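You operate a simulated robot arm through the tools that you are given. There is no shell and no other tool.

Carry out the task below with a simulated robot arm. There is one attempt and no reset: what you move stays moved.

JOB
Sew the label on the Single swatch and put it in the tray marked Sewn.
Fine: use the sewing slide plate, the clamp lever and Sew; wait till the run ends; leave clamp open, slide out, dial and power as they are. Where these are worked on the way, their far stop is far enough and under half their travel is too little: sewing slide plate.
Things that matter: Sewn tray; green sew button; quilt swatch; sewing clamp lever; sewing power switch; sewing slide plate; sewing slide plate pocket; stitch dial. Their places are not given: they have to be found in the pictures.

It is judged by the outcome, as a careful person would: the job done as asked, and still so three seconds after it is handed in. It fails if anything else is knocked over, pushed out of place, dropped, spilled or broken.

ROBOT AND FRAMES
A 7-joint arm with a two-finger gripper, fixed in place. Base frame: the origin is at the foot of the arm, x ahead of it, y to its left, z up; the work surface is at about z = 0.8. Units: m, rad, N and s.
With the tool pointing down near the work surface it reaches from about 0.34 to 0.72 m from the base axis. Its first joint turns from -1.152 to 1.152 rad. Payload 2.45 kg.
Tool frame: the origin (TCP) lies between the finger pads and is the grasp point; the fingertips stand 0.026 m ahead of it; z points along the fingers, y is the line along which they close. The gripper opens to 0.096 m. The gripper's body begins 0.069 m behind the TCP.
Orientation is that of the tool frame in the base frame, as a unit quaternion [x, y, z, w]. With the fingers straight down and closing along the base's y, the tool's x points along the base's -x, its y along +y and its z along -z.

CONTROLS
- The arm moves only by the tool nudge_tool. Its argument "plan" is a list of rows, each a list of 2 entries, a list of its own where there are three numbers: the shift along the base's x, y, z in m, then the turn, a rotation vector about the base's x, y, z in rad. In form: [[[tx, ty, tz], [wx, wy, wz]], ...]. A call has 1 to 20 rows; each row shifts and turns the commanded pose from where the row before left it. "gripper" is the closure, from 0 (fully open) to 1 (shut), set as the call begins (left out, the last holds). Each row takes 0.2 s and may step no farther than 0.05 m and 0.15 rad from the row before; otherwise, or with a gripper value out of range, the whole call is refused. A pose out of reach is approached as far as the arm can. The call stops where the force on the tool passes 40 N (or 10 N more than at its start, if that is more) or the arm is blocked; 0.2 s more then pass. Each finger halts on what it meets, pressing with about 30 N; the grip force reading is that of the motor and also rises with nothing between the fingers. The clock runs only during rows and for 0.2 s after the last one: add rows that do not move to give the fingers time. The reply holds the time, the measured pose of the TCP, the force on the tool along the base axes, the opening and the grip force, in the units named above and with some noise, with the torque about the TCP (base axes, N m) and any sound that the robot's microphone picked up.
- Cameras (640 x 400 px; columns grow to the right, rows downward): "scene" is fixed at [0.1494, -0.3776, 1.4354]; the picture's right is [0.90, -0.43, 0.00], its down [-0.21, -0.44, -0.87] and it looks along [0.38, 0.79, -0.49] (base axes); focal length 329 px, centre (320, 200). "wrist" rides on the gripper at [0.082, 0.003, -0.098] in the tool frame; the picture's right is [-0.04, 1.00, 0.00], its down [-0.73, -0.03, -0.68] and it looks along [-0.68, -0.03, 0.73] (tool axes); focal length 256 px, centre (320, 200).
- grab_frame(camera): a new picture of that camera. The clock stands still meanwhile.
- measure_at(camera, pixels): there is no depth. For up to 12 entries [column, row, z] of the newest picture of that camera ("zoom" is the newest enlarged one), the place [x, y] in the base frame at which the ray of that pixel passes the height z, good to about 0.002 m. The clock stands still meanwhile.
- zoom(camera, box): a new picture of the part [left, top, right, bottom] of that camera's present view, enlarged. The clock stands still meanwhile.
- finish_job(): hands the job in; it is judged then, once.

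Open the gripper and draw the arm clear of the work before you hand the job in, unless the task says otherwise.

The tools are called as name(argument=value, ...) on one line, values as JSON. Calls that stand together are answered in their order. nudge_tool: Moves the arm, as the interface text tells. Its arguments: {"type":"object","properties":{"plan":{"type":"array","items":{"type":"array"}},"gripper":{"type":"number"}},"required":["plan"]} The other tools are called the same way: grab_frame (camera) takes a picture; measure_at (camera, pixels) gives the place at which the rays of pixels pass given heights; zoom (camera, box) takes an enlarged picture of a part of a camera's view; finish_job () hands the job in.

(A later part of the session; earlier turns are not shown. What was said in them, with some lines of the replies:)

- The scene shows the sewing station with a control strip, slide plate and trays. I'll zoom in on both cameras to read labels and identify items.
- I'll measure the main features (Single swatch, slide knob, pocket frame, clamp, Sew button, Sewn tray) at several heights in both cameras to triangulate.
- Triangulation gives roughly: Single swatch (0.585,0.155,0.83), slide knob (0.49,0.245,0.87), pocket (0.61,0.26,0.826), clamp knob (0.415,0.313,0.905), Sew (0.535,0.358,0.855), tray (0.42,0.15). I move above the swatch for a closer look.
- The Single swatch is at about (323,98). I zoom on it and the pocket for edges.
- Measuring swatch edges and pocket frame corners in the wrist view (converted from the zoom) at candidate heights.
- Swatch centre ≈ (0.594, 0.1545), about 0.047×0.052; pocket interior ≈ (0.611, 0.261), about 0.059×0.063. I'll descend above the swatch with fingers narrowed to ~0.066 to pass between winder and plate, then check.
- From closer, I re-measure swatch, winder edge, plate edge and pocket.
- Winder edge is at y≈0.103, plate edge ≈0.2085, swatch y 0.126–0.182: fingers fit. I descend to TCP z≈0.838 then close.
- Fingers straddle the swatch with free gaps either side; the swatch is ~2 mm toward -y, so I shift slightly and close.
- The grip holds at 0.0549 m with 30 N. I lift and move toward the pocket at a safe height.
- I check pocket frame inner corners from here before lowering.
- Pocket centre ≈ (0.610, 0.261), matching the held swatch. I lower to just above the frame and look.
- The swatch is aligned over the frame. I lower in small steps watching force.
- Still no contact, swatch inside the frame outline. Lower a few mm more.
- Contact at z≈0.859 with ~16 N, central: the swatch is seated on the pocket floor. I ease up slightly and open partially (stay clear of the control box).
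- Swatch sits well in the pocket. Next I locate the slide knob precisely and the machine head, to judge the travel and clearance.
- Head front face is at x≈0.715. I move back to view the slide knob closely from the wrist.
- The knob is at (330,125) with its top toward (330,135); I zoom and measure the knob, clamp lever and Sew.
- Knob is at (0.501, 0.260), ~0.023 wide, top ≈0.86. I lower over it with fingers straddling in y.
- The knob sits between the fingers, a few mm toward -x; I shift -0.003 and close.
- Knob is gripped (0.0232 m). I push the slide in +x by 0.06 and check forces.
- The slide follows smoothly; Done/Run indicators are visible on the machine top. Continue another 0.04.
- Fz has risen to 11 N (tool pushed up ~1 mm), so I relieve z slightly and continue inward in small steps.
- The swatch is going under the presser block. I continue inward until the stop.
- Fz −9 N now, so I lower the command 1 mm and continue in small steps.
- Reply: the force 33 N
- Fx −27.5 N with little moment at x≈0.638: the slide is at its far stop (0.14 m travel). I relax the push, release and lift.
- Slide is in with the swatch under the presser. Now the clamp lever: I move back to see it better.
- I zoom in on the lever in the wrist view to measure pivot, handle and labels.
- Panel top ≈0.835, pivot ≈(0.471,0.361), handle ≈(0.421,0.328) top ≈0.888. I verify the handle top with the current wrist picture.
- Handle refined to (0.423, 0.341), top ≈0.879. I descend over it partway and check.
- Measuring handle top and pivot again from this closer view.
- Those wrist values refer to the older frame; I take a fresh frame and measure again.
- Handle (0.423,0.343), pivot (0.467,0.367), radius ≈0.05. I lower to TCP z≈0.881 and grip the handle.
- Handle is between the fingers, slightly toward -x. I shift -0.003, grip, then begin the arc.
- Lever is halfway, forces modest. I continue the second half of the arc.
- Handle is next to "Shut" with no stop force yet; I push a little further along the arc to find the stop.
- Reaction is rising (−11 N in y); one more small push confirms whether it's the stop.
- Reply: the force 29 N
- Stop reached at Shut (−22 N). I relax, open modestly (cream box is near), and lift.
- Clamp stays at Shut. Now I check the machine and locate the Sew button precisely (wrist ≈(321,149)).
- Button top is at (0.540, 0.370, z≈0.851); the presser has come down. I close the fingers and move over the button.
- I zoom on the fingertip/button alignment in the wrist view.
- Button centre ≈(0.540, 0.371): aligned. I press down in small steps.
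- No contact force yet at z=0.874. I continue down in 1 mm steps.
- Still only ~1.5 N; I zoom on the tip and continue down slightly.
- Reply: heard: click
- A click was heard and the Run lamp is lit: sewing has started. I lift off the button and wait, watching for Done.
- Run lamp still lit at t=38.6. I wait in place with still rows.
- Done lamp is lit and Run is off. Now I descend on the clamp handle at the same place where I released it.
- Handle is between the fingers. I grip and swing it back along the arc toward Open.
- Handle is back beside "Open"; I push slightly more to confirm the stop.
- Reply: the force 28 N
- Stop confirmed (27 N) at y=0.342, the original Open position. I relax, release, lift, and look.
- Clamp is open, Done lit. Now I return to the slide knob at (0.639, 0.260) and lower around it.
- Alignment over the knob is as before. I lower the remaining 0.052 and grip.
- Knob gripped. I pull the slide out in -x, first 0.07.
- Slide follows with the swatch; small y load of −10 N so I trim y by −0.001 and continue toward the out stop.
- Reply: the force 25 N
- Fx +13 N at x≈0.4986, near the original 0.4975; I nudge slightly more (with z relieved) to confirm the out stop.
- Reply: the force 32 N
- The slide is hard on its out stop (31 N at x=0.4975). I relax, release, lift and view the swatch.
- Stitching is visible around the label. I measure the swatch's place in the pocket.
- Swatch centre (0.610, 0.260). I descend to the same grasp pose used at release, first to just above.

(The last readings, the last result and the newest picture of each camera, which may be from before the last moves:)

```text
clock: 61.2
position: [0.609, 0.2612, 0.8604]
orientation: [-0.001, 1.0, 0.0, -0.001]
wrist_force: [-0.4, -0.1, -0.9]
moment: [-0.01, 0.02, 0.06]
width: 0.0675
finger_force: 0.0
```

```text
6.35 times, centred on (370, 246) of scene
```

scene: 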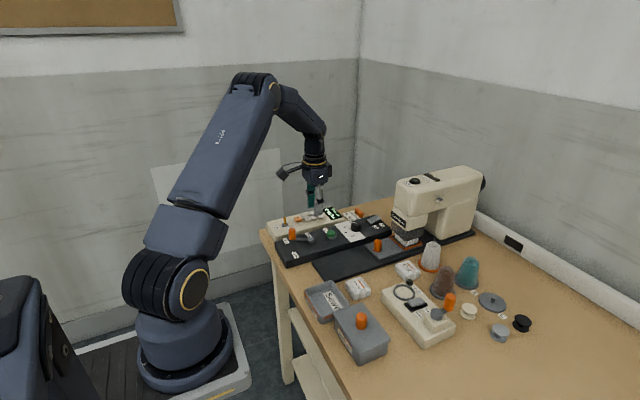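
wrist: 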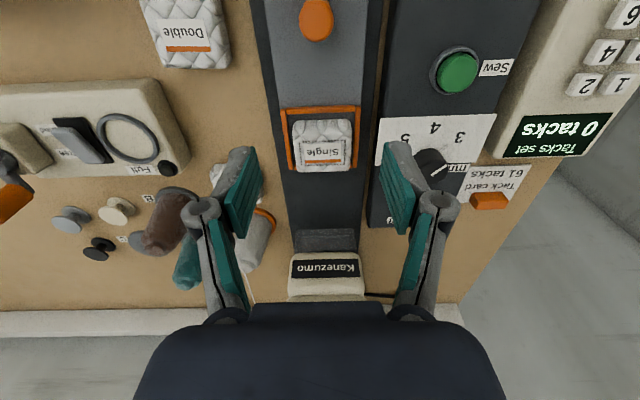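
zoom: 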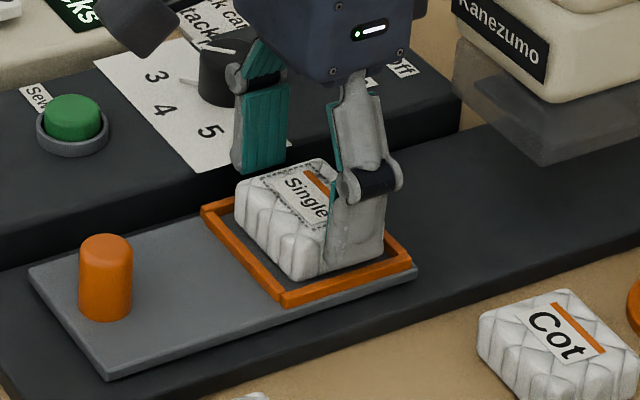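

Fingers straddle the swatch above the frame. I close.

nudge_tool(plan=[[[0, 0, 0], [0, 0, 0]], [[0, 0, 0], [0, 0, 0]], [[0, 0, 0], [0, 0, 0]], [[0, 0, 0], [0, 0, 0]]], gripper=0.8)

nudge_tool(plan=[[[0, 0, 0.01], [0, 0, 0]], [[0, 0, 0.03], [0, 0, 0]], [[0, 0, 0.03], [0, 0, 0]], [[0, 0, 0.03], [0, 0, 0]], [[0, 0, 0], [0, 0, 0]]])

zoom(camera="scene", box=[290, 190, 450, 290])

```text
clock: 62.2
position: [0.6094, 0.2614, 0.8588]
orientation: [-0.001, 1.0, 0.0, -0.001]
wrist_force: [-0.6, -0.3, 1.8]
moment: [0.06, -0.02, -0.01]
width: 0.0547
finger_force: 29.9
```

```text
clock: 63.4
position: [0.6099, 0.2616, 0.9611]
orientation: [-0.001, 1.0, 0.001, 0.0]
wrist_force: [0.1, -0.4, 0.4]
moment: [0.0, -0.03, -0.02]
width: 0.0551
finger_force: 30.0
```

```text
4.00 times, centred on (370, 240) of scene
```

zoom: 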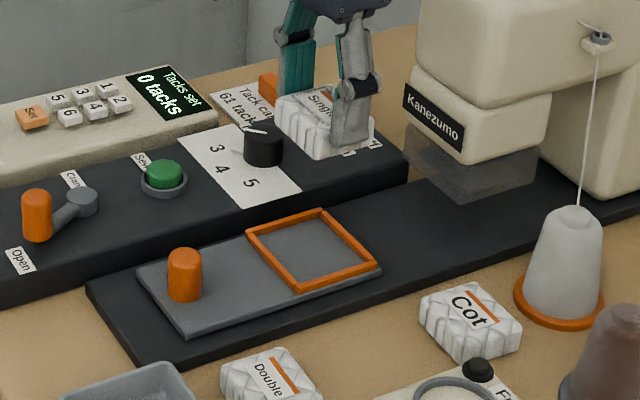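

Swatch is held and lifted. I carry it toward the Sewn tray at height and look.

nudge_tool(plan=[[[-0.038, -0.022, 0.005], [0, 0, 0]], [[-0.038, -0.022, 0.005], [0, 0, 0]], [[-0.038, -0.022, 0.005], [0, 0, 0]], [[-0.038, -0.022, 0.005], [0, 0, 0]], [[-0.038, -0.022, 0], [0, 0, 0]], [[0, 0, 0], [0, 0, 0]], [[0, 0, 0], [0, 0, 0]]])

grab_frame(camera="wrist")

grab_frame(camera="scene")

zoom(camera="scene", box=[280, 230, 420, 330])

```text
clock: 65.0
position: [0.4182, 0.1503, 0.9805]
orientation: [0.0, 1.0, 0.001, 0.0]
wrist_force: [0.1, 0.6, -0.1]
moment: [-0.02, -0.01, 0.04]
width: 0.0551
finger_force: 29.9
```

```text
taken
```

wrist: 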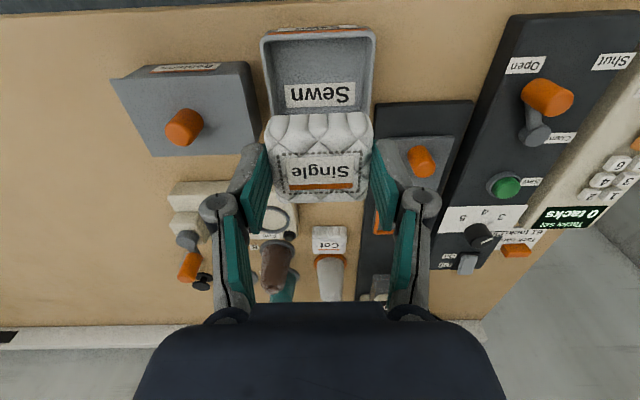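

```text
taken
```

scene: 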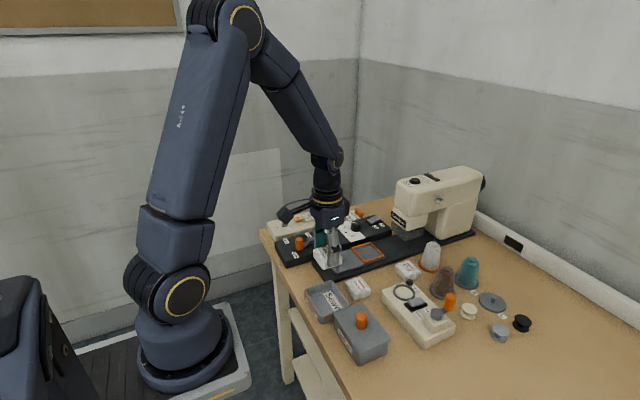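

```text
4.00 times, centred on (350, 280) of scene
```

zoom: 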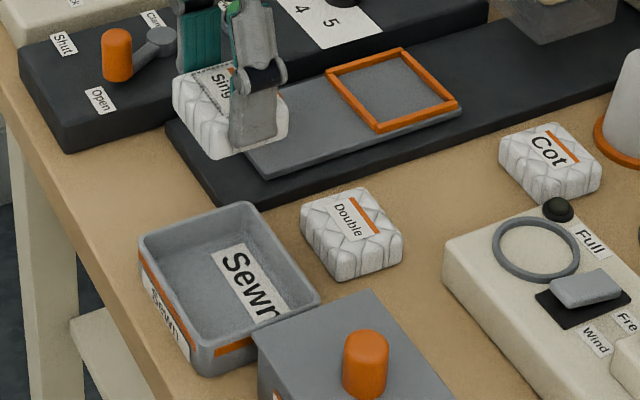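

I measure the tray rim and floor corners in both views.

measure_at(camera="zoom", pixels=[[140, 240, 0.84], [255, 203, 0.84], [318, 300, 0.84], [203, 348, 0.84], [140, 240, 0.82], [255, 203, 0.82], [318, 300, 0.82], [205, 372, 0.8], [165, 312, 0.803], [246, 243, 0.803]])

measure_at(camera="wrist", pixels=[[262, 37, 0.84], [374, 30, 0.84], [262, 37, 0.82], [374, 30, 0.82], [275, 58, 0.804], [366, 54, 0.804], [271, 113, 0.804], [370, 113, 0.804], [286, 95, 0.804], [355, 95, 0.804]])

zoom(camera="wrist", box=[230, 10, 410, 130])

```text
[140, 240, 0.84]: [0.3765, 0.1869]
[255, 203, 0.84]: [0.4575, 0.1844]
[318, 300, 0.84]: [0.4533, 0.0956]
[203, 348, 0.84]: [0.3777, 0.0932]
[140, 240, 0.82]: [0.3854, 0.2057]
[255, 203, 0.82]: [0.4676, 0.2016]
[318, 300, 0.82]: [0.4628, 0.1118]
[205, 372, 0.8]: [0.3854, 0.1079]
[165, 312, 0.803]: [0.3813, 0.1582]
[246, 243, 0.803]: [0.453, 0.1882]
```

```text
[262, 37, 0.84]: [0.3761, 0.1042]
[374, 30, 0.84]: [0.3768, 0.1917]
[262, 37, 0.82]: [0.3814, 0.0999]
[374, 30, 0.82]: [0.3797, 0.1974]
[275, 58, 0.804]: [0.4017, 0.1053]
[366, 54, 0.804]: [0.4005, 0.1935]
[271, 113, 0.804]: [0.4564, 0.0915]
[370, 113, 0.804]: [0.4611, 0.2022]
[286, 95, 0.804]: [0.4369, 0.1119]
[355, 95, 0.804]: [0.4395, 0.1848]
```

```text
3.33 times, centred on (320, 70) of wrist
```

zoom: 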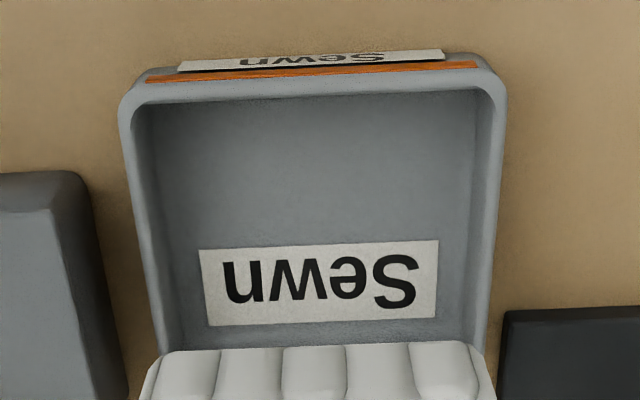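

Rim triangulates to z≈0.832, tray centre ≈(0.420, 0.148), inner width ≈0.085 in y. I check the neighbouring Bobbins box lid edge for finger clearance.

measure_at(camera="wrist", pixels=[[247, 63, 0.84], [247, 63, 0.86], [258, 145, 0.84], [258, 145, 0.86], [184, 130, 0.87], [184, 130, 0.89]])

zoom(camera="scene", box=[290, 260, 400, 370])

```text
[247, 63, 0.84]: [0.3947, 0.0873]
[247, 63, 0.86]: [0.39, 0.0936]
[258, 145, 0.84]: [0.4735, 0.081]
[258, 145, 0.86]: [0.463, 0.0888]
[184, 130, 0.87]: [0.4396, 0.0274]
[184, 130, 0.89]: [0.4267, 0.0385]
```

```text
3.64 times, centred on (345, 315) of scene
```

zoom: 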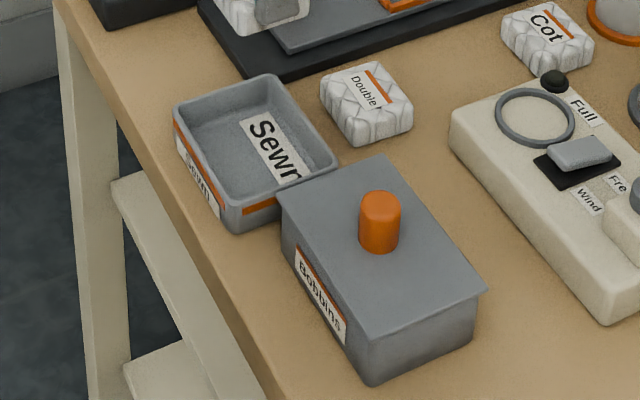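

I triangulate the lid height from its corners (280,192) and (381,156) in the zoom.

measure_at(camera="zoom", pixels=[[280, 192, 0.84], [280, 192, 0.86], [381, 156, 0.84], [381, 156, 0.86], [379, 205, 0.88], [379, 205, 0.9]])

```text
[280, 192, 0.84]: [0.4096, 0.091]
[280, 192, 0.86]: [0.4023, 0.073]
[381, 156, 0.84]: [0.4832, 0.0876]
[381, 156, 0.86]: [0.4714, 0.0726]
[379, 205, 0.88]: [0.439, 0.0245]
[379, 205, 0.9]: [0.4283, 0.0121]
```

Lid edge is y≈0.087 at z≈0.842 — clear of the fingers. I lower into the tray to TCP z≈0.87 and check.

nudge_tool(plan=[[[0.001, -0.0023, -0.035], [0, 0, 0]], [[0, 0, -0.035], [0, 0, 0]], [[0, 0, -0.025], [0, 0, 0]], [[0, 0, -0.012], [0, 0, 0]], [[0, 0, 0], [0, 0, 0]]])

grab_frame(camera="wrist")

zoom(camera="scene", box=[280, 240, 380, 330])

```text
clock: 66.2
position: [0.4213, 0.1477, 0.8735]
orientation: [0.0, 1.0, 0.0, -0.001]
wrist_force: [-0.6, 0.7, -1.0]
moment: [0.0, 0.0, -0.02]
width: 0.0547
finger_force: 30.2
```

```text
taken
```

wrist: 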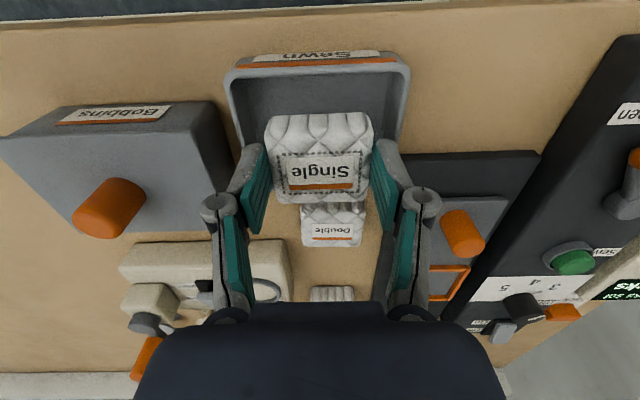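

```text
4.44 times, centred on (330, 285) of scene
```

zoom: 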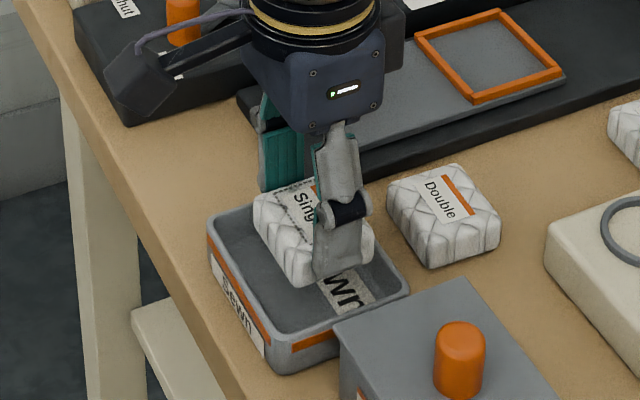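

The swatch is centred over the tray (tray inner 238–402, swatch centre 319). I lower further in steps.

nudge_tool(plan=[[[0, 0, -0.008], [0, 0, 0]], [[0, 0, -0.006], [0, 0, 0]], [[0, 0, -0.005], [0, 0, 0]], [[0, 0, 0], [0, 0, 0]]])

zoom(camera="wrist", box=[200, 40, 440, 200])

zoom(camera="scene", box=[280, 240, 380, 330])

```text
clock: 67.2
position: [0.4201, 0.1499, 0.8529]
orientation: [0.0, 1.0, 0.0, 0.0]
wrist_force: [0.1, -0.3, 0.1]
moment: [0.02, 0.01, -0.01]
width: 0.0549
finger_force: 29.8
```

```text
2.50 times, centred on (320, 120) of wrist
```

zoom: 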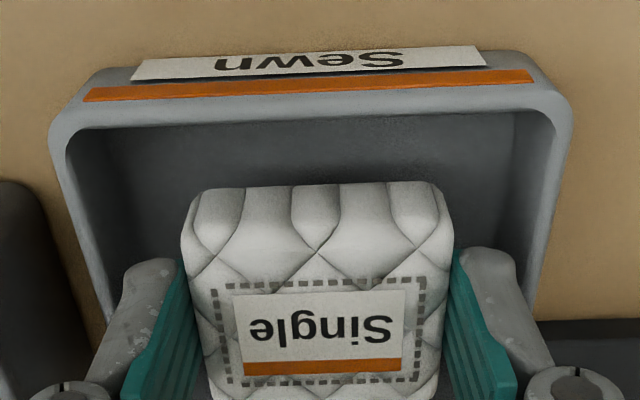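

```text
4.44 times, centred on (330, 285) of scene
```

zoom: 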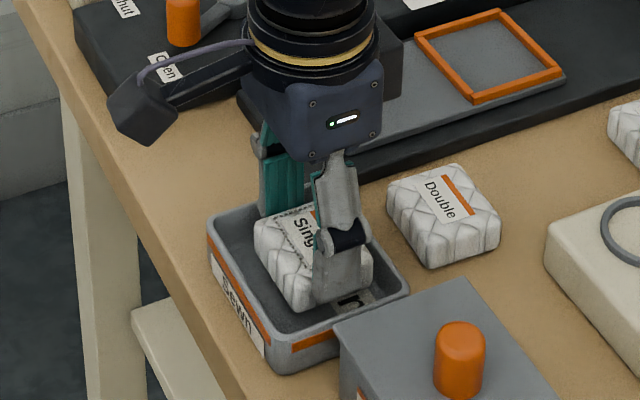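

Finger gaps are ~5 mm left and ~2.5 mm right; I shift −0.0015 in y and lower to contact.

nudge_tool(plan=[[[0, -0.0015, -0.003], [0, 0, 0]], [[0, 0, -0.003], [0, 0, 0]], [[0, 0, -0.002], [0, 0, 0]], [[0, 0, 0], [0, 0, 0]]])

```text
clock: 68.2
position: [0.4205, 0.1465, 0.8465]
orientation: [0.001, 1.0, 0.0, -0.001]
wrist_force: [-0.2, 0.5, -0.5]
moment: [0.0, 0.0, -0.01]
width: 0.0548
finger_force: 29.4
```

No contact yet at z=0.8465; I continue in 1 mm steps.

nudge_tool(plan=[[[0, 0, -0.001], [0, 0, 0]], [[0, 0, -0.001], [0, 0, 0]], [[0, 0, -0.001], [0, 0, 0]], [[0, 0, 0], [0, 0, 0]]])

zoom(camera="wrist", box=[200, 40, 440, 200])

```text
clock: 69.2
position: [0.4203, 0.1471, 0.843]
orientation: [0.0, 1.0, 0.0, 0.0]
wrist_force: [-0.1, -0.6, 0.4]
moment: [0.03, -0.02, 0.01]
width: 0.0552
finger_force: 29.8
```

```text
2.50 times, centred on (320, 120) of wrist
```

zoom: 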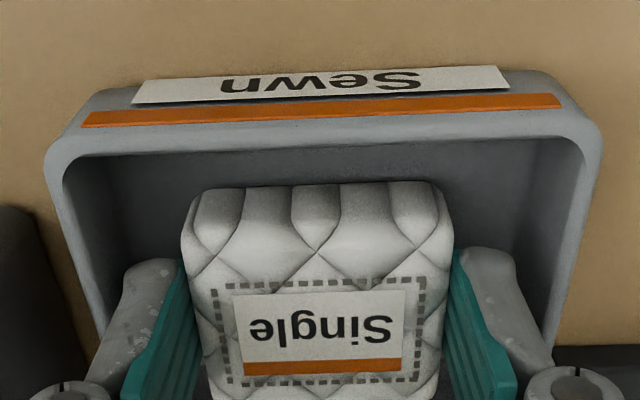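

Clearances to the walls are now equal (~5 mm). I lower another 2 mm looking for floor contact.

nudge_tool(plan=[[[0, 0, -0.001], [0, 0, 0]], [[0, 0, -0.001], [0, 0, 0]], [[0, 0, 0], [0, 0, 0]]])

```text
clock: 70.0
position: [0.4211, 0.1475, 0.8408]
orientation: [0.0, 1.0, 0.0, 0.001]
wrist_force: [-5.6, -3.8, 34.2]
moment: [-0.17, 0.11, -0.03]
width: 0.0553
finger_force: 30.1
```

Floor contact (34 N). I ease up 1.5 mm and open slightly so the fingers stay off the tray walls.

nudge_tool(plan=[[[0, 0, 0.0015], [0, 0, 0]], [[0, 0, 0], [0, 0, 0]]])

nudge_tool(plan=[[[0, 0, 0], [0, 0, 0]], [[0, 0, 0], [0, 0, 0]]], gripper=0.36)

zoom(camera="wrist", box=[200, 40, 440, 200])

```text
clock: 70.6
position: [0.4213, 0.1469, 0.8417]
orientation: [-0.001, 1.0, 0.0, 0.001]
wrist_force: [0.5, 1.0, 2.0]
moment: [-0.01, -0.07, 0.03]
width: 0.0548
finger_force: 29.9
```

```text
clock: 71.2
position: [0.4203, 0.1476, 0.8429]
orientation: [0.0, 1.0, 0.0, 0.0]
wrist_force: [0.0, 0.6, 0.0]
moment: [-0.01, 0.02, -0.01]
width: 0.0616
finger_force: 0.1
```

```text
2.50 times, centred on (320, 120) of wrist
```

zoom: 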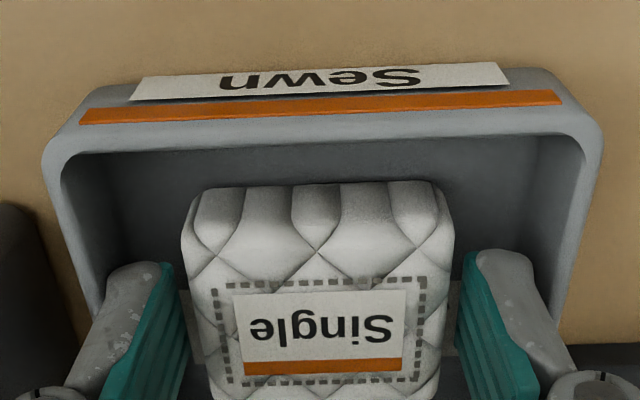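

Swatch is released and no force on the walls. I lift straight up, then retreat and open fully at height.

nudge_tool(plan=[[[0, 0, 0.015], [0, 0, 0]], [[0, 0, 0.03], [0, 0, 0]], [[0, 0, 0.04], [0, 0, 0]], [[0, 0, 0.045], [0, 0, 0]], [[0, 0, 0.045], [0, 0, 0]], [[0, 0, 0.045], [0, 0, 0]], [[0, 0, 0.045], [0, 0, 0]], [[0, 0, 0], [0, 0, 0]]])

nudge_tool(plan=[[[0, 0, 0], [0, 0, 0]], [[0, 0, 0], [0, 0, 0]], [[0, 0, 0], [0, 0, 0]]], gripper=0)

grab_frame(camera="wrist")

grab_frame(camera="scene")

zoom(camera="scene", box=[250, 190, 490, 340])

```text
clock: 73.0
position: [0.42, 0.1472, 1.1071]
orientation: [0.0, 1.0, 0.0, 0.001]
wrist_force: [0.1, -0.3, -0.6]
moment: [-0.01, -0.04, -0.04]
width: 0.0615
finger_force: 0.0
```

```text
clock: 73.8
position: [0.4204, 0.1471, 1.1068]
orientation: [-0.001, 1.0, 0.0, 0.0]
wrist_force: [0.0, -0.9, -0.6]
moment: [0.01, -0.01, 0.05]
width: 0.0962
finger_force: 0.0
```

```text
taken
```

wrist: 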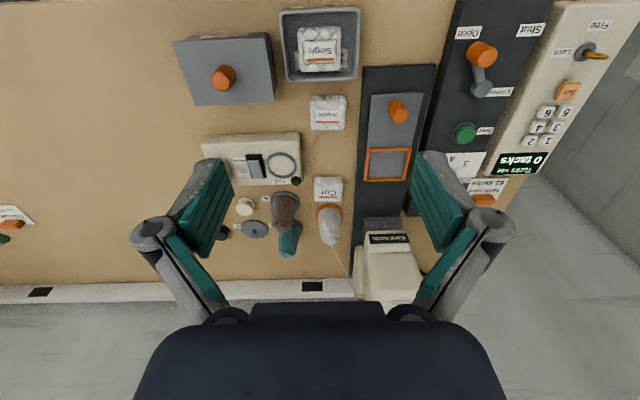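

```text
taken
```

scene: 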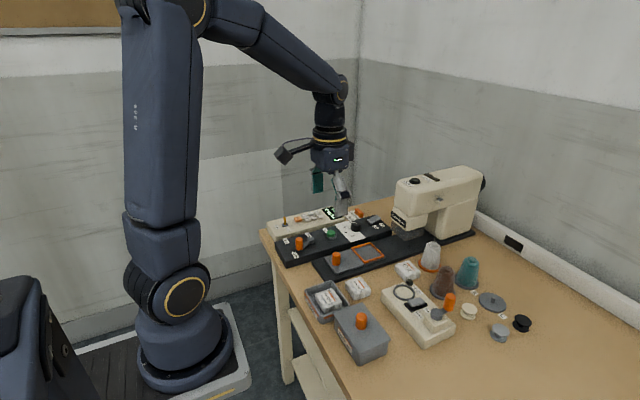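

```text
2.67 times, centred on (370, 265) of scene
```

zoom: 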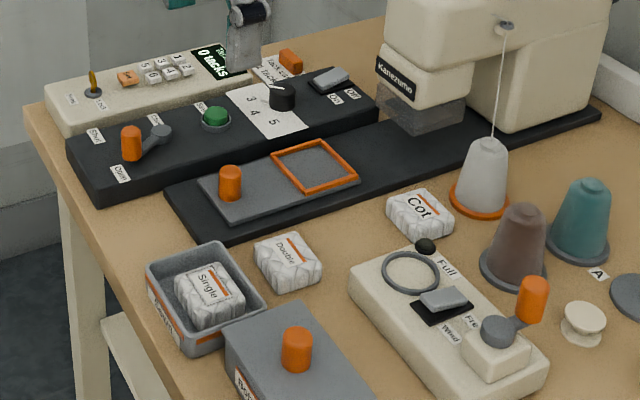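

The Single swatch lies flat in the Sewn tray. The clamp is at Open, the slide is out, the dial and power are untouched, nothing else moved, and the arm is clear with its gripper open. I hand in.

finish_job()

```text
The job is handed in.
```

The label is sewn on the Single swatch, and the swatch is lying flat in the Sewn tray. I've handed the job in.

- **Sewing:** I used the slide plate, the clamp lever and Sew as asked. The run ended with the Done lamp lit, and a stitch line is visible all round the label.
- **Machine left as asked:** The clamp is at Open and the slide is back at its out stop. I didn't touch the dial, the power switch or the tack keypad.
- **Surroundings:** In the last pictures nothing else on the table looks moved or knocked over. The gripper is open and the arm is raised clear of the work.
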